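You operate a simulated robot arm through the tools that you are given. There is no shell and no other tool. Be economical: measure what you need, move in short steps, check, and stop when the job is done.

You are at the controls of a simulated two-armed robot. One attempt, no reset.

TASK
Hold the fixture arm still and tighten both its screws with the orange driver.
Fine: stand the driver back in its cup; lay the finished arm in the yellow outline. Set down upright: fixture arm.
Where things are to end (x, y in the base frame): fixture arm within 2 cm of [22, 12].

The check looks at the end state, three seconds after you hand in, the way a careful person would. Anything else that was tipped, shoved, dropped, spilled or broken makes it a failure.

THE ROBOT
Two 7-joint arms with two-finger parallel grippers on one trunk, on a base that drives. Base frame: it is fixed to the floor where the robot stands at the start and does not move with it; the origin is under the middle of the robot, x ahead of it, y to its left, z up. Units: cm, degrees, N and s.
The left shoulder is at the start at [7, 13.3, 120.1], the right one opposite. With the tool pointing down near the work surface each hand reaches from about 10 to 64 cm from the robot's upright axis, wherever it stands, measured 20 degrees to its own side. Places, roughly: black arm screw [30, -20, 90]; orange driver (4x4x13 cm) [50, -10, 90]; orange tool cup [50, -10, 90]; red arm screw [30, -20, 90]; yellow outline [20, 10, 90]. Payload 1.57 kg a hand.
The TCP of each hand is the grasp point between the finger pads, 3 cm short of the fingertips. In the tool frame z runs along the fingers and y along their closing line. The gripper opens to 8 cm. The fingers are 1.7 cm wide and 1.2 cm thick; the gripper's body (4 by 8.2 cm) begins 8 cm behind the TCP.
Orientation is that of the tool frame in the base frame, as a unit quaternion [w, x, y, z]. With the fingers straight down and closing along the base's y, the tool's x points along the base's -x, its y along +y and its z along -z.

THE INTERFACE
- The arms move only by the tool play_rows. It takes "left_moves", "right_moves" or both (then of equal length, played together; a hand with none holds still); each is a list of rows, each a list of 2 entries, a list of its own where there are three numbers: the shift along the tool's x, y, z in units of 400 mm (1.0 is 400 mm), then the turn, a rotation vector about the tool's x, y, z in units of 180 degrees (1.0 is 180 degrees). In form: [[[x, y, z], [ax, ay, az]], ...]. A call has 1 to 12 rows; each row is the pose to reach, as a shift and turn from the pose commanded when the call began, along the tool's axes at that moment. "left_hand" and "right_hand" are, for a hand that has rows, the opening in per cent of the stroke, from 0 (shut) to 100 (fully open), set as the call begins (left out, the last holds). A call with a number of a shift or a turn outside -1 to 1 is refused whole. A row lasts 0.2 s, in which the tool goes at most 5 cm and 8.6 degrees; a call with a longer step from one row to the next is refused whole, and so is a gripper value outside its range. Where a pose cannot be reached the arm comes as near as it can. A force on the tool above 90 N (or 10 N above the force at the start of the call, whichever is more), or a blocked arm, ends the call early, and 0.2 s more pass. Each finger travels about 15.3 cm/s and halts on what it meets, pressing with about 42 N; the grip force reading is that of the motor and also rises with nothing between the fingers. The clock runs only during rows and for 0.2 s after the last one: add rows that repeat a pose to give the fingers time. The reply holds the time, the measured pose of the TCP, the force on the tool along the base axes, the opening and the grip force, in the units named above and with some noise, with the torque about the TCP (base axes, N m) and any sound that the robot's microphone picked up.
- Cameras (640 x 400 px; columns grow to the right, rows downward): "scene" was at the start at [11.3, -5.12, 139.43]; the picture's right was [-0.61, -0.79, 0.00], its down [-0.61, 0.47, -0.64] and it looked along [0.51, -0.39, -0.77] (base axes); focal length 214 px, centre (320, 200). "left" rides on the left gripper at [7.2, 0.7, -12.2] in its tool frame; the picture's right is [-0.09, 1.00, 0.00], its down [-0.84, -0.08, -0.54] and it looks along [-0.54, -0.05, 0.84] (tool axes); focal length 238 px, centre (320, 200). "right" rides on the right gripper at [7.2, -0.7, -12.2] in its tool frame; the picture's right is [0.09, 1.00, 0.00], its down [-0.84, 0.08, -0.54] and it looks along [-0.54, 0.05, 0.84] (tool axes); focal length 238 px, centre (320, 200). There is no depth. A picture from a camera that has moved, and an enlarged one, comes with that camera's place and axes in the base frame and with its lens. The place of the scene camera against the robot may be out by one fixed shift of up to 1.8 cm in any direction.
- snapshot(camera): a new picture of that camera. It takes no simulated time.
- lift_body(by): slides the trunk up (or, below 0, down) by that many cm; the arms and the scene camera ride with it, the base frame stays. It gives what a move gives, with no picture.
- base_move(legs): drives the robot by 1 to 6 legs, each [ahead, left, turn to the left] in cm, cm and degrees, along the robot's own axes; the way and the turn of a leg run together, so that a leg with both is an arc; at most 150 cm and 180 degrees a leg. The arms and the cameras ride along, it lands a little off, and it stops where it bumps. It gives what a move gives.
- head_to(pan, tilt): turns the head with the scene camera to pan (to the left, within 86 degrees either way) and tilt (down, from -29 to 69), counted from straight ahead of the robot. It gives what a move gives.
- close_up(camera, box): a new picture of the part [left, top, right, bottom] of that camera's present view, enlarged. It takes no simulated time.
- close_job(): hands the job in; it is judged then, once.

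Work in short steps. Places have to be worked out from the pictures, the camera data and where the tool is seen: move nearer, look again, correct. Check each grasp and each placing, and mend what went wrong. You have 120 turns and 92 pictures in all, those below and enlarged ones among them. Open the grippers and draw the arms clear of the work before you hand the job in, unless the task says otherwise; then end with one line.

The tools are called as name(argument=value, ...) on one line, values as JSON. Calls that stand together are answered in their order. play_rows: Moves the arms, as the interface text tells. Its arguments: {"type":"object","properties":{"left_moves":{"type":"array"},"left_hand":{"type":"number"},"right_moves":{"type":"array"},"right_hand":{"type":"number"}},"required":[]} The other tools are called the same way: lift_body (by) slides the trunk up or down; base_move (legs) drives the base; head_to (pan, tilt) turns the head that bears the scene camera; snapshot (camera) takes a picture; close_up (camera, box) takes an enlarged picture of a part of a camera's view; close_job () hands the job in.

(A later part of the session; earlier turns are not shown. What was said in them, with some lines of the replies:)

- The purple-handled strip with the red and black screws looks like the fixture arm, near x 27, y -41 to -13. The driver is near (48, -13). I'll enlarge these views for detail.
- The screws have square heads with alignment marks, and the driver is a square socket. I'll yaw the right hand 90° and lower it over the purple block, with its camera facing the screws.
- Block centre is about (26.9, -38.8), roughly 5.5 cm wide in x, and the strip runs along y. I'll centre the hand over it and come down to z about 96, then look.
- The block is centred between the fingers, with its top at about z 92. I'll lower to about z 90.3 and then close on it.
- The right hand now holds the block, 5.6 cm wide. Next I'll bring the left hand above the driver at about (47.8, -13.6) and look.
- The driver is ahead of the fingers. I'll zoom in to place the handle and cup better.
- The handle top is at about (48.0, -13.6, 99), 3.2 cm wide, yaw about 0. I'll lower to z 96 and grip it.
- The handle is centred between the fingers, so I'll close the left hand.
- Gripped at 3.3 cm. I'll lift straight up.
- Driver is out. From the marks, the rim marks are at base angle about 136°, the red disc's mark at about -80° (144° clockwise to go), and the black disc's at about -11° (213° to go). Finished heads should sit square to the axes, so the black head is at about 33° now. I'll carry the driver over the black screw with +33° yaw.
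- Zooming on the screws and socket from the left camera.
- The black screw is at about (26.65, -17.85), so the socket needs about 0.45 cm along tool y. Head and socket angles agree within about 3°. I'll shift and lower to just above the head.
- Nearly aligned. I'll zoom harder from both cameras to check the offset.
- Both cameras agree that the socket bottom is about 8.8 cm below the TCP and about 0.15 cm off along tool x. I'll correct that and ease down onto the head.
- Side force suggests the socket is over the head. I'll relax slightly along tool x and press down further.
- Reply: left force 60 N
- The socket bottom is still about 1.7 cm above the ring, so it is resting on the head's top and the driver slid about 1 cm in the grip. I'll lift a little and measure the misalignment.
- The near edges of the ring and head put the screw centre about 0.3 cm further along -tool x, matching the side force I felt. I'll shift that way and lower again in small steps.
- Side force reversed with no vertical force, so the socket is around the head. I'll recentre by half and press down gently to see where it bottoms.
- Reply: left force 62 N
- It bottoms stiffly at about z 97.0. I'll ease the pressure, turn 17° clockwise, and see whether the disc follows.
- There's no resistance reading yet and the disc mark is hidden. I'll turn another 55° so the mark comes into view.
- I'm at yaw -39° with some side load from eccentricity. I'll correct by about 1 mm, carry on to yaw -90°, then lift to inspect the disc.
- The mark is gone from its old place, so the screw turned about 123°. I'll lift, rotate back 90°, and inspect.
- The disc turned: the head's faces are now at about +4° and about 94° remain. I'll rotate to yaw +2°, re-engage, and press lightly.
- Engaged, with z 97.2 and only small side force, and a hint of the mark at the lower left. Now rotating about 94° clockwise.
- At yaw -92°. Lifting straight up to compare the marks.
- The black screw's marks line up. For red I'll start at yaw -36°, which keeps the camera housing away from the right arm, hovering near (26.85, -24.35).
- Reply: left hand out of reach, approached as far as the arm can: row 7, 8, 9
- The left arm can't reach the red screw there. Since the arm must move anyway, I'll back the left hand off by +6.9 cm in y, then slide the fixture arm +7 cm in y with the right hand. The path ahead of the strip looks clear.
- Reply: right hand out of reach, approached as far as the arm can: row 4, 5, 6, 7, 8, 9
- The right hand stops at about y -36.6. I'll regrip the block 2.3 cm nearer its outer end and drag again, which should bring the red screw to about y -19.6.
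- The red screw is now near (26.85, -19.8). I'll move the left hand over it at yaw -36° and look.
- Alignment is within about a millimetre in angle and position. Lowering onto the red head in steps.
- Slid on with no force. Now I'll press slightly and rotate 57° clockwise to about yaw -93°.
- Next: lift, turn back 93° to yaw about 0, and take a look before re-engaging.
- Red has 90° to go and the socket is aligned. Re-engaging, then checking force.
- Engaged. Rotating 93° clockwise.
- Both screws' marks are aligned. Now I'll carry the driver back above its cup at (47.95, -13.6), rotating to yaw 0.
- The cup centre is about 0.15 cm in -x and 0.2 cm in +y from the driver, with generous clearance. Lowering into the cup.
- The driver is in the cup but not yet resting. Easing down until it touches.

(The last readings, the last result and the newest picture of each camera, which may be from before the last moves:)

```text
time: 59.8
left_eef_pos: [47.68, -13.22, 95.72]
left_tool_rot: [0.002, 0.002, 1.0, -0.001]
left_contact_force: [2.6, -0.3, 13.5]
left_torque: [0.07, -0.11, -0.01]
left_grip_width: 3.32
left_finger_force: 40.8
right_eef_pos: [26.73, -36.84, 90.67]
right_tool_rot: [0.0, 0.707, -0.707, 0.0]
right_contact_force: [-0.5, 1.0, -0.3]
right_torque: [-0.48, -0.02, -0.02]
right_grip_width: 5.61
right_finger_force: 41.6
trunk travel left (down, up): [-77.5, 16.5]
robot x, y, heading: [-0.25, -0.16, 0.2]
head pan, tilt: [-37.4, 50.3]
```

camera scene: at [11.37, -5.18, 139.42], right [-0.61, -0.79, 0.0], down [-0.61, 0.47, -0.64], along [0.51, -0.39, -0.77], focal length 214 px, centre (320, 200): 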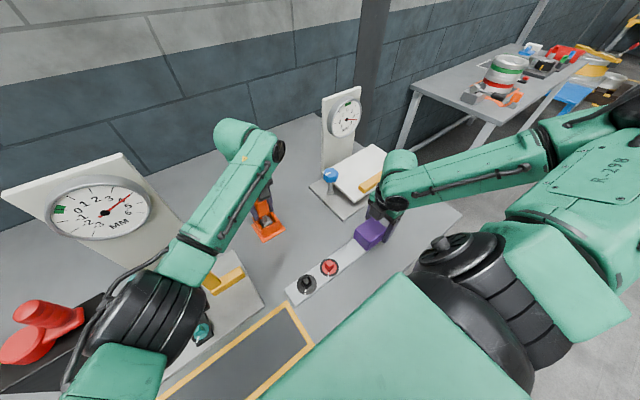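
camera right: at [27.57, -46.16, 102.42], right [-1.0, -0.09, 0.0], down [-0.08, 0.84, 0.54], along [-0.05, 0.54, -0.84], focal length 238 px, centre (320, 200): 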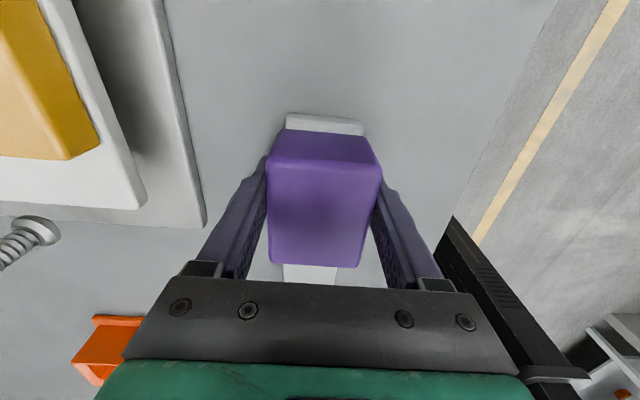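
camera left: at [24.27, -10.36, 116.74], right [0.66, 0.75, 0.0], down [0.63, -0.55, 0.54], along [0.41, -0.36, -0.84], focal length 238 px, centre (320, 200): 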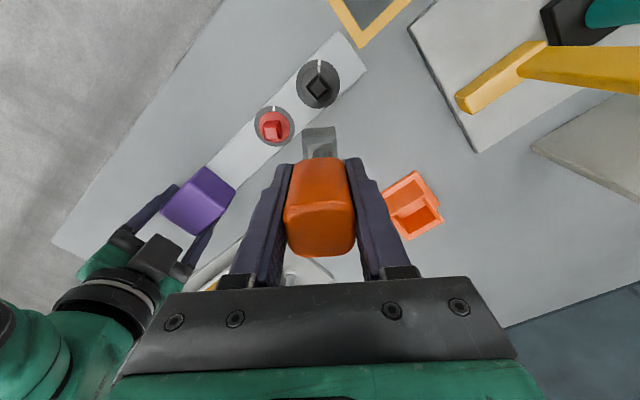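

Touching, at 13.5 N. I'll back off a hair, open, and rise clear.

play_rows(left_moves=[[[0, 0, -0.003], [0, 0, 0]], [[0, 0, -0.003], [0, 0, 0]]])

play_rows(left_moves=[[[0, 0, 0], [0, 0, 0]], [[0, 0, 0], [0, 0, 0]], [[0, 0, 0], [0, 0, 0]], [[0, 0, -0.05], [0, 0, 0]], [[0, 0, -0.12], [0, 0, 0]], [[0, 0, -0.22], [0, 0, 0]], [[0, 0, -0.34], [0, 0, 0]], [[0, 0, -0.45], [0, 0, 0]]], left_hand=100)

close_up(camera="left", box=[230, 50, 410, 190])

snapshot(camera="scene")

```text
time: 60.4
left_eef_pos: [47.69, -13.36, 95.73]
left_tool_rot: [0.001, 0.002, 1.0, 0.0]
left_contact_force: [5.2, -1.4, 11.5]
left_torque: [-0.06, -0.24, 0.01]
left_grip_width: 3.32
left_finger_force: 41.7
right_eef_pos: [26.85, -36.81, 90.51]
right_tool_rot: [0.0, 0.708, -0.707, -0.001]
right_contact_force: [-0.4, -0.1, 0.2]
right_torque: [-0.5, 0.0, 0.0]
right_grip_width: 5.58
right_finger_force: 41.7
trunk travel left (down, up): [-77.5, 16.5]
robot x, y, heading: [-0.13, 0.03, -0.0]
head pan, tilt: [-37.4, 50.3]
```

```text
time: 62.2
left_eef_pos: [47.65, -13.32, 113.82]
left_tool_rot: [0.002, 0.0, 1.0, 0.001]
left_contact_force: [0.1, -0.2, -0.5]
left_torque: [0.01, -0.04, 0.03]
left_grip_width: 8.01
left_finger_force: 0.0
right_eef_pos: [26.77, -36.87, 90.42]
right_tool_rot: [0.0, -0.707, 0.707, 0.0]
right_contact_force: [-1.2, 0.3, 0.3]
right_torque: [-0.44, 0.01, 0.06]
right_grip_width: 5.6
right_finger_force: 41.9
trunk travel left (down, up): [-77.5, 16.5]
robot x, y, heading: [-0.07, 0.23, 0.0]
head pan, tilt: [-37.4, 50.3]
```

```text
2.86 times, centred on (320, 120) of left
camera zoom: at [40.33, -12.8, 125.98], right [0.09, 1.0, 0.0], down [0.83, -0.08, 0.54], along [0.54, -0.05, -0.84], focal length 681 px, centre (320, 429)
```

zoom: 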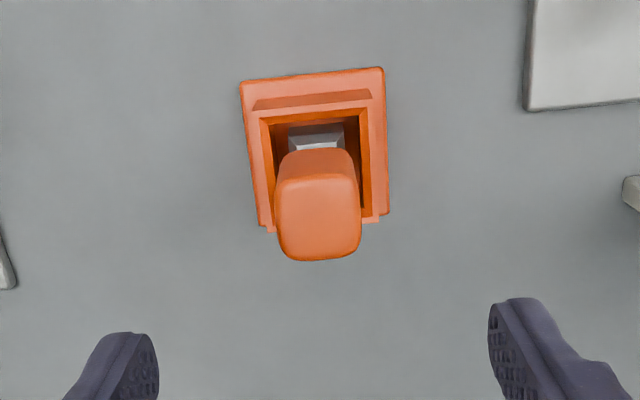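

```text
28 pictures are left
camera scene: at [11.15, -5.21, 139.43], right [-0.61, -0.79, 0.0], down [-0.61, 0.47, -0.64], along [0.51, -0.39, -0.77], focal length 214 px, centre (320, 200)
```

scene: 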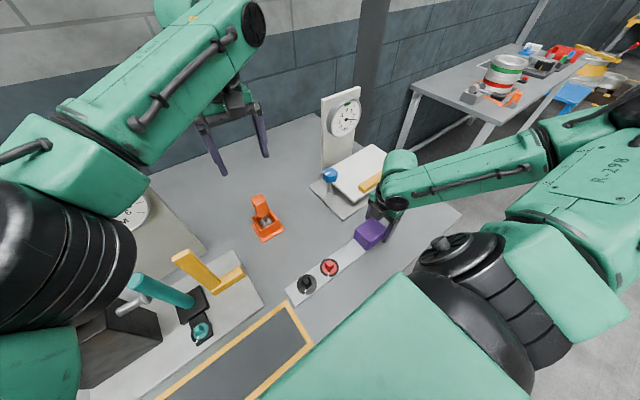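

Driver stands in its cup. Next I want a two-handed hold on the arm for carrying. I'll bring the left hand over the free strip end at about (26.9, -8.9), with fingers closing along x.

play_rows(left_moves=[[[0.043, 0.009, 0.02], [0, 0, 0.0417]], [[0.086, 0.018, 0.04], [0, 0, 0.0833]], [[0.13, 0.027, 0.06], [0, 0, 0.125]], [[0.173, 0.037, 0.09], [0, 0, 0.1667]], [[0.216, 0.046, 0.12], [0, 0, 0.2083]], [[0.26, 0.055, 0.15], [0, 0, 0.25]], [[0.303, 0.064, 0.18], [0, 0, 0.2917]], [[0.346, 0.073, 0.21], [0, 0, 0.3333]], [[0.389, 0.082, 0.24], [0, 0, 0.375]], [[0.432, 0.092, 0.28], [0, 0, 0.4167]], [[0.476, 0.1, 0.31], [0, 0, 0.4583]], [[0.519, 0.11, 0.34], [0, 0, 0.5]]])

snapshot(camera="left")

```text
time: 64.8
left_eef_pos: [27.04, -8.81, 100.16]
left_tool_rot: [0.001, 0.709, 0.705, 0.0]
left_contact_force: [0.5, -0.5, 0.1]
left_torque: [0.0, 0.0, 0.01]
left_grip_width: 7.98
left_finger_force: 0.0
right_eef_pos: [26.9, -36.81, 90.39]
right_tool_rot: [-0.001, 0.707, -0.707, 0.001]
right_contact_force: [-0.5, -0.3, -0.1]
right_torque: [-0.36, -0.03, 0.03]
right_grip_width: 5.59
right_finger_force: 41.2
trunk travel left (down, up): [-77.5, 16.5]
robot x, y, heading: [-0.29, 0.01, -0.2]
head pan, tilt: [-37.4, 50.3]
```

```text
27 pictures are left
camera left: at [27.76, -1.81, 112.37], right [1.0, -0.1, 0.0], down [-0.08, -0.84, 0.54], along [-0.05, -0.54, -0.84], focal length 238 px, centre (320, 200)
```

left: 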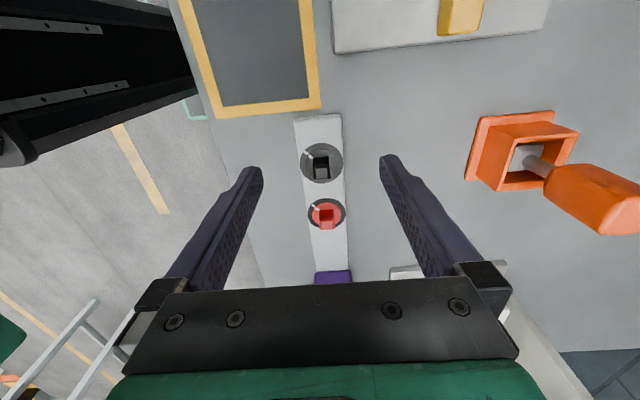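

The strip end is at y -7.6, x 27.0, and the hand is well placed. Lowering to z about 89.4.

play_rows(left_moves=[[[0, 0, 0.07], [0, 0, 0]], [[0, 0, 0.14], [0, 0, 0]], [[0, 0, 0.2], [0, 0, 0]], [[0, 0, 0.24], [0, 0, 0]], [[0, 0, 0.268], [0, 0, 0]], [[0, 0, 0.268], [0, 0, 0]]])

snapshot(camera="left")

```text
time: 66.2
left_eef_pos: [27.2, -8.93, 89.5]
left_tool_rot: [0.0, 0.709, 0.706, 0.0]
left_contact_force: [-0.5, -0.3, -0.2]
left_torque: [0.0, -0.01, -0.01]
left_grip_width: 8.0
left_finger_force: 0.0
right_eef_pos: [27.0, -36.77, 90.4]
right_tool_rot: [0.001, -0.707, 0.707, 0.002]
right_contact_force: [1.0, -0.7, -0.4]
right_torque: [-0.08, -0.02, 0.02]
right_grip_width: 5.61
right_finger_force: 41.8
trunk travel left (down, up): [-77.5, 16.5]
robot x, y, heading: [0.03, -0.2, -0.0]
head pan, tilt: [-37.4, 50.3]
```

```text
26 pictures are left
camera left: at [27.75, -1.85, 101.71], right [1.0, -0.1, 0.0], down [-0.08, -0.84, 0.54], along [-0.05, -0.54, -0.84], focal length 238 px, centre (320, 200)
```

left: 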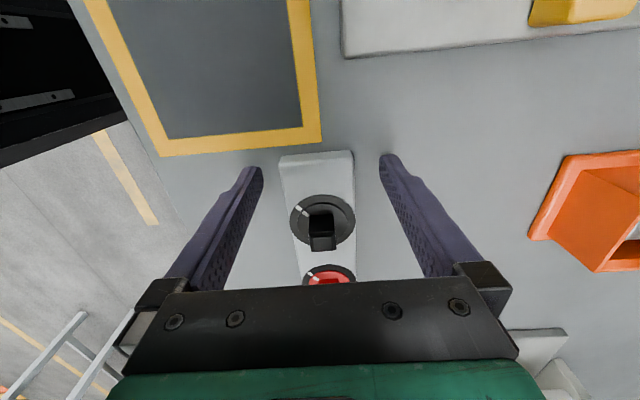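

Well placed. Closing the left hand on the strip end, then releasing the right and raising it clear.

play_rows(left_moves=[[[0, 0, 0], [0, 0, 0]], [[0, 0, 0], [0, 0, 0]], [[0, 0, 0], [0, 0, 0]]], left_hand=0)

play_rows(right_moves=[[[0, 0, 0], [0, 0, 0]], [[0, 0, 0], [0, 0, 0]], [[0, 0, 0], [0, 0, 0]], [[0, 0, -0.05], [0, 0, 0]], [[0, 0, -0.12], [0, 0, 0]], [[0.03, 0, -0.22], [0, 0, 0]], [[0.08, 0, -0.32], [0, 0, 0]], [[0.14, 0, -0.4], [0, 0, 0]]], right_hand=100)

snapshot(camera="scene")

```text
time: 67.0
left_eef_pos: [27.08, -8.93, 89.53]
left_tool_rot: [0.0, 0.709, 0.705, -0.001]
left_contact_force: [-4.7, 1.0, -0.2]
left_torque: [-0.53, 0.18, -0.25]
left_grip_width: 4.97
left_finger_force: 42.4
right_eef_pos: [26.98, -36.72, 90.4]
right_tool_rot: [0.0, 0.707, -0.707, 0.0]
right_contact_force: [4.7, -1.1, -0.3]
right_torque: [0.29, -0.21, -0.95]
right_grip_width: 5.59
right_finger_force: 42.3
trunk travel left (down, up): [-77.5, 16.5]
robot x, y, heading: [-0.17, -0.04, -0.0]
head pan, tilt: [-37.4, 50.3]
```

```text
time: 68.8
left_eef_pos: [27.05, -8.87, 89.57]
left_tool_rot: [-0.001, 0.709, 0.705, 0.0]
left_contact_force: [0.4, 0.7, 0.6]
left_torque: [0.9, -0.02, 0.0]
left_grip_width: 4.97
left_finger_force: 42.1
right_eef_pos: [27.05, -42.6, 106.45]
right_tool_rot: [-0.001, 0.708, -0.707, -0.002]
right_contact_force: [0.1, 0.8, -0.4]
right_torque: [0.03, -0.03, 0.01]
right_grip_width: 8.0
right_finger_force: 0.1
right hand out of reach, approached as far as the arm can: row 5
trunk travel left (down, up): [-77.5, 16.5]
robot x, y, heading: [0.15, -0.03, 0.0]
head pan, tilt: [-37.4, 50.3]
```

```text
25 pictures are left
camera scene: at [11.32, -5.26, 139.42], right [-0.61, -0.79, 0.0], down [-0.61, 0.47, -0.64], along [0.51, -0.39, -0.77], focal length 214 px, centre (320, 200)
```

scene: 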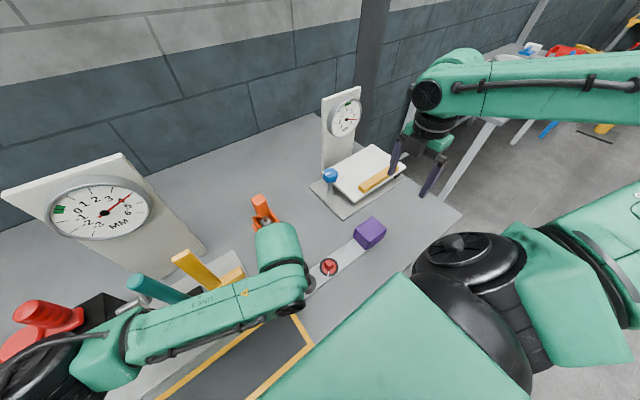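

I've released the right hand. Before pulling, I'll turn the head left to check clearance between the left elbow and the devices.

head_to(pan=35, tilt=45)

snapshot(camera="scene")

```text
time: 70.2
left_eef_pos: [27.17, -8.81, 89.64]
left_tool_rot: [0.001, 0.709, 0.705, 0.0]
left_contact_force: [0.6, -0.5, -0.1]
left_torque: [0.87, -0.02, -0.01]
left_grip_width: 4.97
left_finger_force: 42.2
right_eef_pos: [27.07, -42.61, 106.39]
right_tool_rot: [0.0, 0.708, -0.707, 0.0]
right_contact_force: [-0.1, -0.2, 0.9]
right_torque: [-0.01, 0.01, -0.01]
right_grip_width: 8.01
right_finger_force: 0.1
trunk travel left (down, up): [-77.5, 16.5]
robot x, y, heading: [-0.15, -0.12, 0.1]
head pan, tilt: [35.0, 45.0]
```

```text
24 pictures are left
camera scene: at [11.91, 4.15, 140.15], right [0.57, -0.82, 0.0], down [-0.58, -0.4, -0.71], along [0.58, 0.41, -0.71], focal length 214 px, centre (320, 200)
```

scene: 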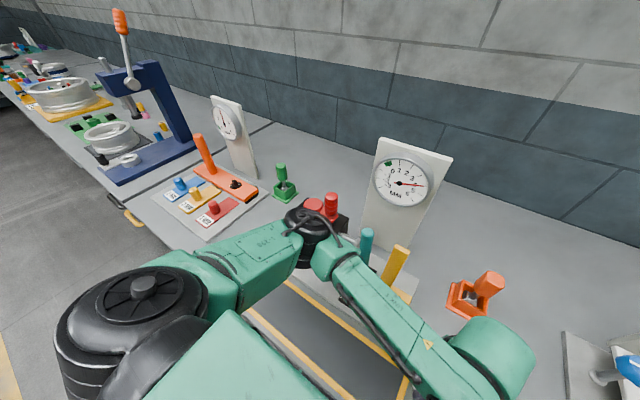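

The elbow appears about 15 cm short of the devices and above them. I'll lift the strip end slightly and pull the arm in steps, watching.

play_rows(left_moves=[[[0, 0, -0.015], [0, 0, 0]], [[0.02, -0.012, -0.015], [0, 0, 0]], [[0.045, -0.024, -0.015], [0, 0, 0]], [[0.07, -0.036, -0.015], [0, 0, 0]], [[0.095, -0.048, -0.015], [0, 0, 0]], [[0.12, -0.06, -0.015], [0, 0, 0]], [[0.145, -0.072, -0.015], [0, 0, 0]], [[0.17, -0.084, -0.015], [0, 0, 0]], [[0.2, -0.096, -0.015], [0, 0, 0]], [[0.23, -0.108, -0.015], [0, 0, 0]]])

snapshot(camera="scene")

snapshot(camera="left")

```text
time: 72.4
left_eef_pos: [22.65, 0.42, 90.06]
left_tool_rot: [0.0, 0.709, 0.706, 0.0]
left_contact_force: [0.4, -1.0, -5.2]
left_torque: [0.85, 0.0, 0.02]
left_grip_width: 4.96
left_finger_force: 41.7
right_eef_pos: [27.04, -42.49, 106.47]
right_tool_rot: [0.0, 0.707, -0.707, 0.0]
right_contact_force: [1.0, -0.5, -0.2]
right_torque: [0.01, 0.01, 0.03]
right_grip_width: 7.98
right_finger_force: 0.0
trunk travel left (down, up): [-77.5, 16.5]
robot x, y, heading: [-0.05, -0.05, 0.1]
head pan, tilt: [35.0, 45.0]
```

```text
23 pictures are left
camera scene: at [11.85, 4.26, 140.16], right [0.57, -0.82, 0.0], down [-0.58, -0.41, -0.71], along [0.58, 0.41, -0.71], focal length 214 px, centre (320, 200)
```

scene: 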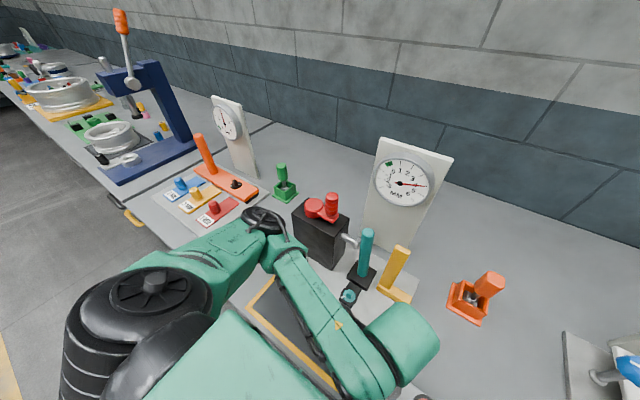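

```text
22 pictures are left
camera left: at [23.19, 7.44, 102.23], right [1.0, -0.1, 0.0], down [-0.08, -0.84, 0.54], along [-0.05, -0.54, -0.84], focal length 238 px, centre (320, 200)
```

left: 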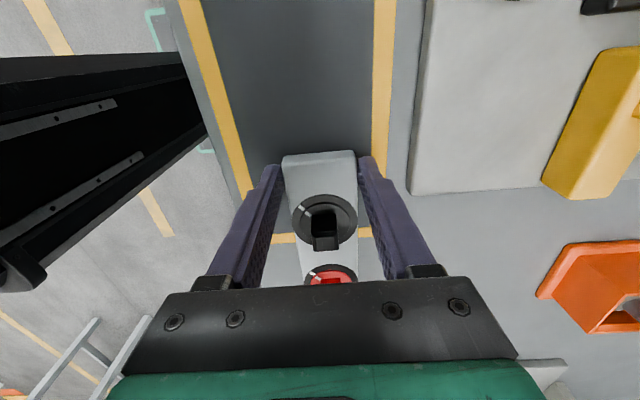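

Smooth so far. Continuing 12.5 cm in +y.

play_rows(left_moves=[[[0.02, -0.003, 0], [0, 0, 0]], [[0.045, -0.006, 0], [0, 0, 0]], [[0.073, -0.009, 0], [0, 0, 0]], [[0.101, -0.012, 0], [0, 0, 0]], [[0.129, -0.015, 0], [0, 0, 0]], [[0.157, -0.016, 0], [0, 0, 0]], [[0.185, -0.016, 0], [0, 0, 0]], [[0.213, -0.016, 0], [0, 0, 0]], [[0.241, -0.016, 0], [0, 0, 0]], [[0.269, -0.016, 0], [0, 0, 0]], [[0.297, -0.016, 0], [0, 0, 0]], [[0.315, -0.016, 0], [0, 0, 0]]])

snapshot(camera="scene")

```text
time: 73.7
left_eef_pos: [23.25, 3.12, 89.17]
left_tool_rot: [0.02, 0.711, 0.703, -0.012]
left_contact_force: [-15.2, -21.3, 43.5]
left_torque: [0.45, 1.84, 0.93]
left_grip_width: 4.96
left_finger_force: 42.0
left hand out of reach, approached as far as the arm can: row 2, 3, 4, 5, 6
right_eef_pos: [26.55, -42.69, 106.5]
right_tool_rot: [-0.003, 0.707, -0.707, 0.001]
right_contact_force: [0.2, 0.9, 0.4]
right_torque: [-0.07, 0.02, -0.06]
right_grip_width: 8.0
right_finger_force: 0.1
trunk travel left (down, up): [-77.5, 16.5]
robot x, y, heading: [-0.14, 0.03, -0.2]
head pan, tilt: [35.0, 45.0]
stopped in row 6 (left hand): the force on the tool passed its limit (the readings are from after the stop); the commanded pose is now the measured one
```

```text
21 pictures are left
camera scene: at [11.28, 4.05, 140.21], right [0.57, -0.82, 0.0], down [-0.58, -0.4, -0.71], along [0.58, 0.41, -0.7], focal length 214 px, centre (320, 200)
```

scene: 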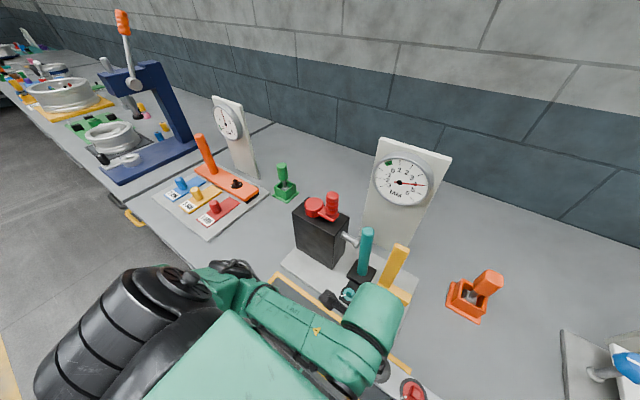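

The arm has hit its folded limit and stopped, with no device touched. I'll go back to the good pose, straighten the tool, and check the strip.

play_rows(left_moves=[[[0, 0, -0.01], [0, 0, 0]], [[-0.02, -0.005, -0.015], [0.001, 0.005, 0]], [[-0.04, -0.01, -0.02], [0.002, 0.01, -0.001]], [[-0.06, -0.016, -0.02], [0.0036, 0.0144, -0.0018]], [[-0.06, -0.016, -0.02], [0.0036, 0.0144, -0.0018]]])

snapshot(camera="left")

head_to(pan=-20, tilt=55)

snapshot(camera="scene")

```text
time: 74.9
left_eef_pos: [23.32, 1.32, 89.47]
left_tool_rot: [-0.007, 0.707, 0.707, 0.005]
left_contact_force: [1.8, 0.4, 0.0]
left_torque: [-0.57, -0.15, 0.26]
left_grip_width: 4.94
left_finger_force: 41.6
left hand out of reach, approached as far as the arm can: row 1
right_eef_pos: [27.12, -42.61, 106.46]
right_tool_rot: [0.0, 0.707, -0.707, 0.0]
right_contact_force: [-0.7, -0.2, -1.0]
right_torque: [-0.02, 0.02, -0.01]
right_grip_width: 8.01
right_finger_force: 0.0
trunk travel left (down, up): [-77.5, 16.5]
robot x, y, heading: [-0.15, -0.02, 0.1]
head pan, tilt: [35.0, 45.0]
```

```text
20 pictures are left
camera left: at [23.91, 8.07, 101.81], right [1.0, -0.09, -0.01], down [-0.08, -0.85, 0.53], along [-0.05, -0.52, -0.85], focal length 238 px, centre (320, 200)
```

left: 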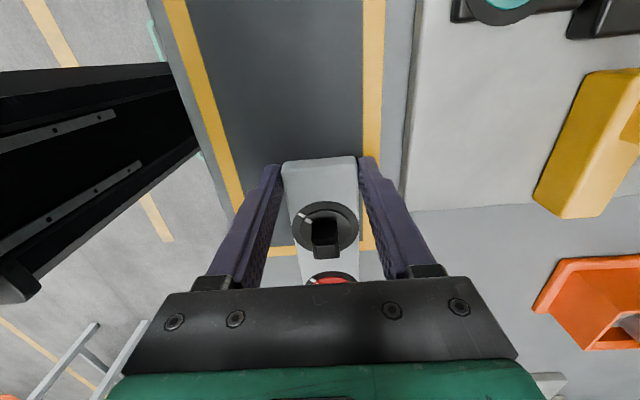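

```text
time: 76.2
left_eef_pos: [23.28, 1.2, 89.54]
left_tool_rot: [-0.008, 0.707, 0.707, 0.005]
left_contact_force: [-0.6, -0.1, -4.7]
left_torque: [0.76, 0.0, -0.03]
left_grip_width: 4.98
left_finger_force: 41.8
right_eef_pos: [27.0, -42.55, 106.48]
right_tool_rot: [0.0, -0.707, 0.707, 0.0]
right_contact_force: [1.0, -0.9, 0.3]
right_torque: [0.0, 0.03, -0.01]
right_grip_width: 8.0
right_finger_force: 0.0
trunk travel left (down, up): [-77.5, 16.5]
robot x, y, heading: [-0.02, 0.16, 0.0]
head pan, tilt: [-20.0, 55.0]
```

```text
19 pictures are left
camera scene: at [11.99, -2.99, 138.81], right [-0.34, -0.94, 0.0], down [-0.77, 0.28, -0.57], along [0.54, -0.2, -0.82], focal length 214 px, centre (320, 200)
```

scene: 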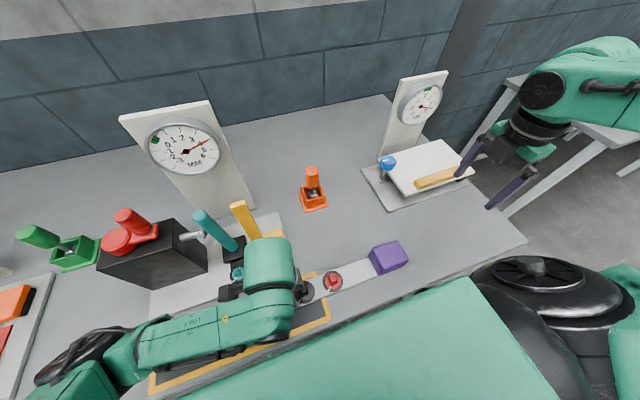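

The strip is intact. I'll lift its end slightly and use the base to carry on: back 1 cm and 12 cm left, then check.

play_rows(left_moves=[[[0, 0, -0.01], [0, 0, 0]], [[0, 0, -0.01], [0, 0, 0]]])

base_move(legs=[[-1.2, 12, 0]])

snapshot(camera="scene")

```text
time: 76.8
left_eef_pos: [23.24, 1.28, 89.9]
left_tool_rot: [-0.009, 0.706, 0.708, 0.005]
left_contact_force: [0.1, 0.2, -5.0]
left_torque: [0.85, -0.03, 0.02]
left_grip_width: 4.97
left_finger_force: 42.7
right_eef_pos: [27.03, -42.71, 106.41]
right_tool_rot: [0.0, -0.707, 0.707, 0.0]
right_contact_force: [-1.4, 0.1, -0.5]
right_torque: [-0.01, -0.01, 0.0]
right_grip_width: 8.0
right_finger_force: 0.1
trunk travel left (down, up): [-77.5, 16.5]
robot x, y, heading: [-0.04, -0.23, 0.1]
head pan, tilt: [-20.0, 55.0]
```

```text
time: 78.0
left_eef_pos: [22.08, 12.94, 89.86]
left_tool_rot: [-0.008, 0.708, 0.706, 0.005]
left_contact_force: [-0.1, 0.1, -4.8]
left_torque: [0.9, -0.02, 0.0]
left_grip_width: 4.94
left_finger_force: 41.5
right_eef_pos: [25.84, -30.94, 106.37]
right_tool_rot: [0.0, 0.708, -0.706, 0.0]
right_contact_force: [-0.7, -0.4, 0.8]
right_torque: [0.02, -0.01, -0.02]
right_grip_width: 7.99
right_finger_force: 0.0
trunk travel left (down, up): [-77.5, 16.5]
robot x, y, heading: [-0.88, 11.81, -0.2]
head pan, tilt: [-20.0, 55.0]
```

```text
18 pictures are left
camera scene: at [10.81, 8.67, 138.8], right [-0.34, -0.94, 0.0], down [-0.77, 0.28, -0.57], along [0.54, -0.2, -0.82], focal length 214 px, centre (320, 200)
```

scene: 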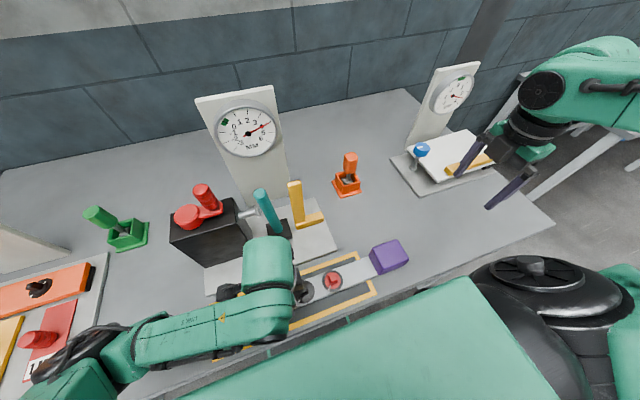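

Good, now the other 12.6 cm.

base_move(legs=[[0, 12.6, 0]])

snapshot(camera="scene")

snapshot(camera="right")

```text
time: 79.3
left_eef_pos: [22.07, 25.69, 90.05]
left_tool_rot: [-0.007, 0.708, 0.707, 0.006]
left_contact_force: [-0.4, 0.0, -4.7]
left_torque: [0.89, 0.04, 0.01]
left_grip_width: 4.97
left_finger_force: 41.6
right_eef_pos: [25.85, -18.15, 106.28]
right_tool_rot: [-0.001, 0.707, -0.707, -0.001]
right_contact_force: [0.7, -0.5, 0.0]
right_torque: [-0.01, 0.01, 0.0]
right_grip_width: 8.01
right_finger_force: 0.0
trunk travel left (down, up): [-77.5, 16.5]
robot x, y, heading: [-1.14, 25.04, -0.1]
head pan, tilt: [-20.0, 55.0]
```

```text
17 pictures are left
camera scene: at [10.82, 21.45, 138.8], right [-0.34, -0.94, 0.0], down [-0.77, 0.28, -0.57], along [0.54, -0.2, -0.82], focal length 214 px, centre (320, 200)
```

scene: 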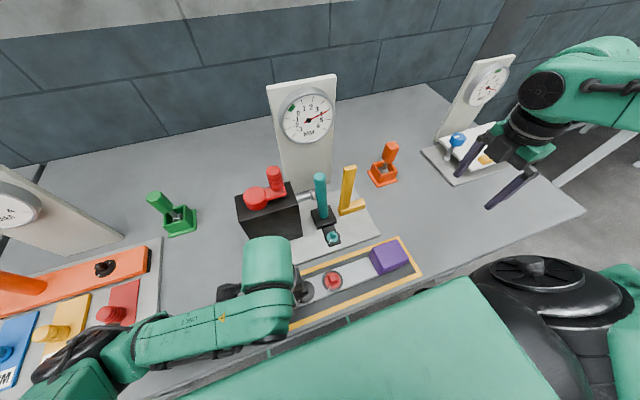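

```text
16 pictures are left
camera right: at [26.47, -25.25, 118.55], right [-1.0, -0.09, 0.0], down [-0.08, 0.84, 0.54], along [-0.05, 0.54, -0.84], focal length 238 px, centre (320, 200)
```

right: 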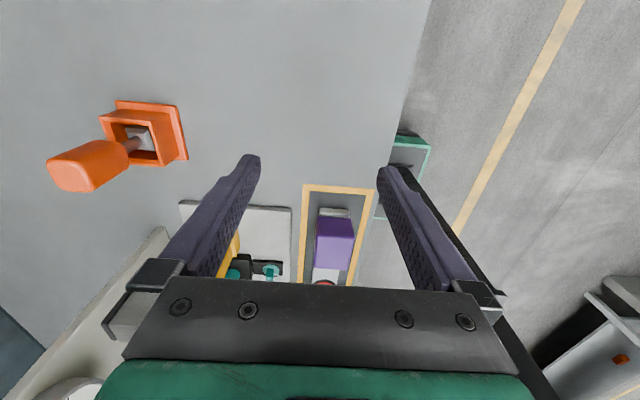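

The arm sits at about (22.2, 11.8), nearly parallel to the outline. Lowering the held end flat, opening, and rising.

play_rows(left_moves=[[[0, 0, 0.006], [0, 0, 0]], [[0, 0, 0.012], [0, 0, 0]], [[0, 0, 0.012], [0, 0, 0]]])

play_rows(left_moves=[[[0, 0, 0], [0, 0, 0]], [[0, 0, 0], [0, 0, 0]], [[0, 0, 0], [0, 0, 0]], [[0, 0, -0.05], [0, 0, 0]], [[0, 0, -0.1], [0, 0, 0]], [[0, 0, -0.18], [0, 0, 0]], [[0, 0, -0.26], [0, 0, 0]], [[0, 0, -0.34], [0, 0, 0]]], left_hand=100)

snapshot(camera="left")

snapshot(camera="scene")

```text
time: 80.1
left_eef_pos: [22.07, 25.91, 89.56]
left_tool_rot: [-0.007, 0.708, 0.706, 0.005]
left_contact_force: [0.5, -0.7, 0.5]
left_torque: [-0.84, -0.16, 0.01]
left_grip_width: 5.0
left_finger_force: 41.8
right_eef_pos: [25.81, -17.86, 106.48]
right_tool_rot: [0.0, -0.707, 0.707, 0.0]
right_contact_force: [0.5, -0.6, -0.5]
right_torque: [0.01, 0.0, 0.03]
right_grip_width: 7.99
right_finger_force: 0.1
trunk travel left (down, up): [-77.5, 16.5]
robot x, y, heading: [-1.39, 24.89, -0.1]
head pan, tilt: [-20.0, 55.0]
```

```text
time: 81.9
left_eef_pos: [21.98, 22.85, 100.09]
left_tool_rot: [-0.007, 0.708, 0.707, 0.006]
left_contact_force: [0.5, 0.7, -0.3]
left_torque: [0.03, 0.0, 0.0]
left_grip_width: 7.99
left_finger_force: 0.1
left hand out of reach, approached as far as the arm can: row 4, 5, 6, 7, 8
right_eef_pos: [25.73, -17.86, 106.55]
right_tool_rot: [0.001, -0.707, 0.707, 0.0]
right_contact_force: [0.7, 0.4, 0.1]
right_torque: [0.02, -0.03, -0.01]
right_grip_width: 7.99
right_finger_force: 0.1
trunk travel left (down, up): [-77.5, 16.5]
robot x, y, heading: [-1.03, 24.65, -0.0]
head pan, tilt: [-20.0, 55.0]
```

```text
15 pictures are left
camera left: at [22.58, 29.74, 112.4], right [1.0, -0.09, 0.0], down [-0.08, -0.85, 0.53], along [-0.05, -0.53, -0.85], focal length 238 px, centre (320, 200)
```

left: 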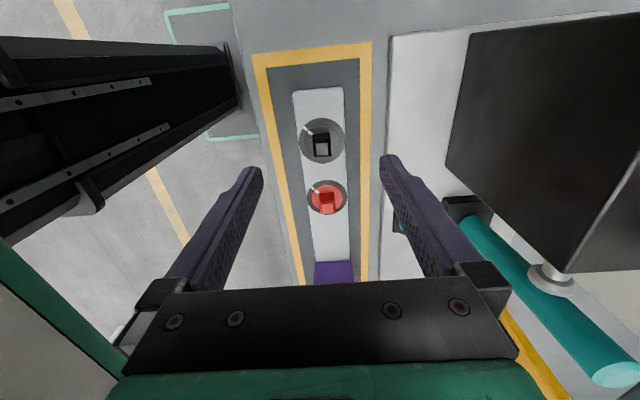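

```text
14 pictures are left
camera scene: at [10.68, 21.81, 138.82], right [-0.34, -0.94, 0.0], down [-0.77, 0.28, -0.57], along [0.54, -0.2, -0.82], focal length 214 px, centre (320, 200)
```

scene: 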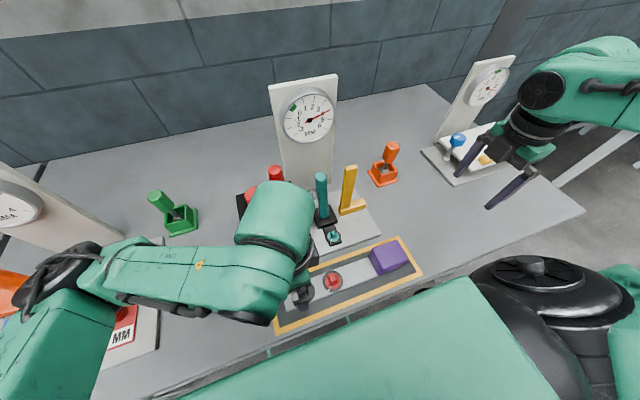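

The arm is flat inside the outline and the marks are still aligned. I'll raise the trunk to lift both arms straight up, then drive back a little.

lift_body(by=14)

base_move(legs=[[-15, 0, 0]])

snapshot(camera="scene")

snapshot(camera="left")

```text
time: 83.5
left_eef_pos: [22.11, 22.77, 114.07]
left_tool_rot: [-0.007, 0.708, 0.707, 0.005]
left_contact_force: [0.5, 0.0, -0.6]
left_torque: [-0.01, 0.0, 0.0]
left_grip_width: 8.0
left_finger_force: 0.1
right_eef_pos: [25.83, -18.0, 120.37]
right_tool_rot: [-0.001, 0.707, -0.707, 0.0]
right_contact_force: [0.1, 0.1, -0.4]
right_torque: [0.01, 0.02, 0.0]
right_grip_width: 7.99
right_finger_force: 0.0
trunk travel left (down, up): [-91.5, 2.5]
robot x, y, heading: [-1.17, 24.53, -0.3]
head pan, tilt: [-20.0, 55.0]
```

```text
time: 84.9
left_eef_pos: [7.67, 22.67, 114.04]
left_tool_rot: [-0.008, 0.709, 0.706, 0.004]
left_contact_force: [0.3, 1.1, 0.6]
left_torque: [0.02, 0.02, 0.02]
left_grip_width: 7.98
left_finger_force: 0.0
right_eef_pos: [11.03, -17.94, 120.41]
right_tool_rot: [-0.002, -0.707, 0.708, 0.001]
right_contact_force: [0.0, -0.3, 0.4]
right_torque: [-0.02, 0.03, 0.0]
right_grip_width: 8.02
right_finger_force: 0.0
trunk travel left (down, up): [-91.5, 2.5]
robot x, y, heading: [-16.33, 24.87, -0.2]
head pan, tilt: [-20.0, 55.0]
```

```text
13 pictures are left
camera scene: at [-3.66, 21.68, 152.78], right [-0.34, -0.94, 0.0], down [-0.77, 0.28, -0.57], along [0.54, -0.2, -0.82], focal length 214 px, centre (320, 200)
```

scene: 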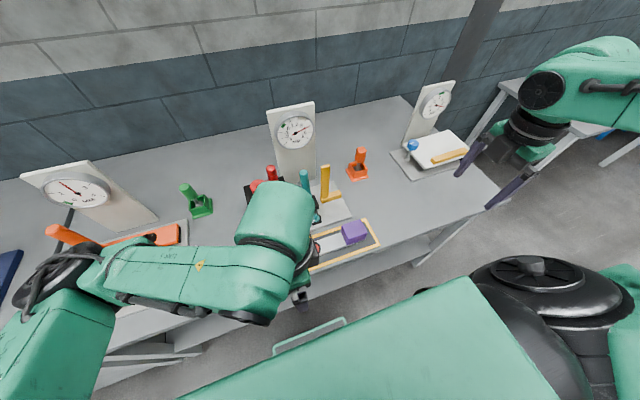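

```text
12 pictures are left
camera left: at [8.18, 29.62, 126.27], right [1.0, -0.1, -0.01], down [-0.08, -0.85, 0.53], along [-0.06, -0.52, -0.85], focal length 238 px, centre (320, 200)
```

left: 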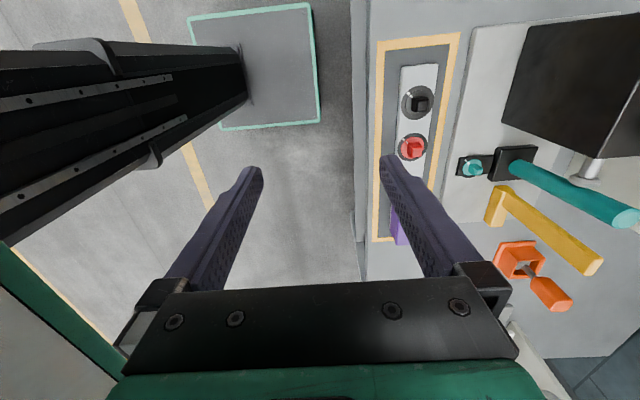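

Final check on the marks, driver and arm.

close_up(camera="left", box=[360, 40, 460, 170])

close_up(camera="scene", box=[300, 130, 400, 280])

```text
3.08 times, centred on (410, 105) of left
camera zoom: at [8.18, 29.62, 126.27], right [1.0, -0.1, -0.01], down [-0.08, -0.85, 0.53], along [-0.06, -0.52, -0.85], focal length 733 px, centre (43, 492)
```

zoom: 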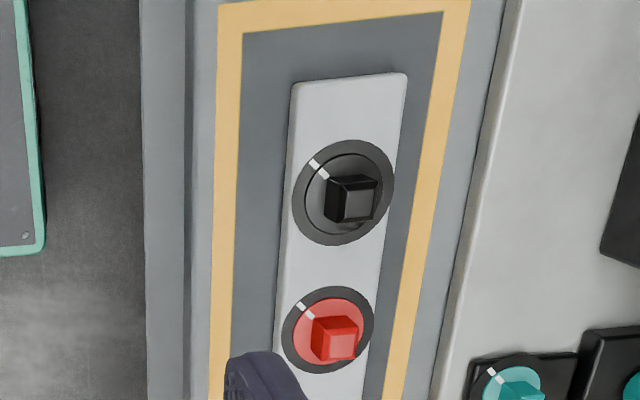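

```text
2.67 times, centred on (350, 205) of scene
camera zoom: at [-3.66, 21.68, 152.78], right [-0.34, -0.94, 0.0], down [-0.77, 0.28, -0.57], along [0.54, -0.2, -0.82], focal length 572 px, centre (240, 187)
```

zoom: 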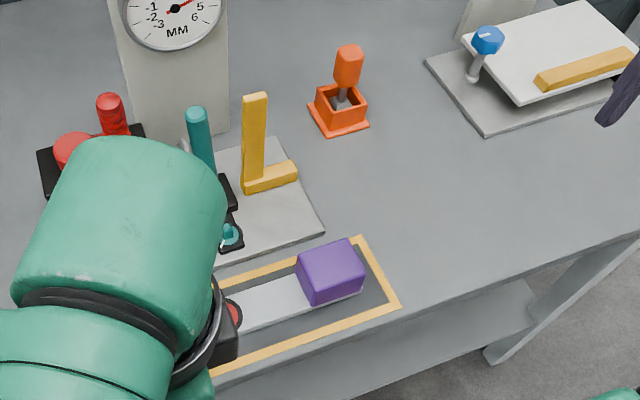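

Both screws' marks line up, the driver stands in its cup, the arm lies inside the outline, and both hands are open and clear. Handing in.

close_job()

```text
The job is handed in.
```

I tightened both screws until their marks lined up, stood the driver back in its cup, and laid the fixture arm flat in the yellow outline at about [22.2, 11.7]. The job is handed in.
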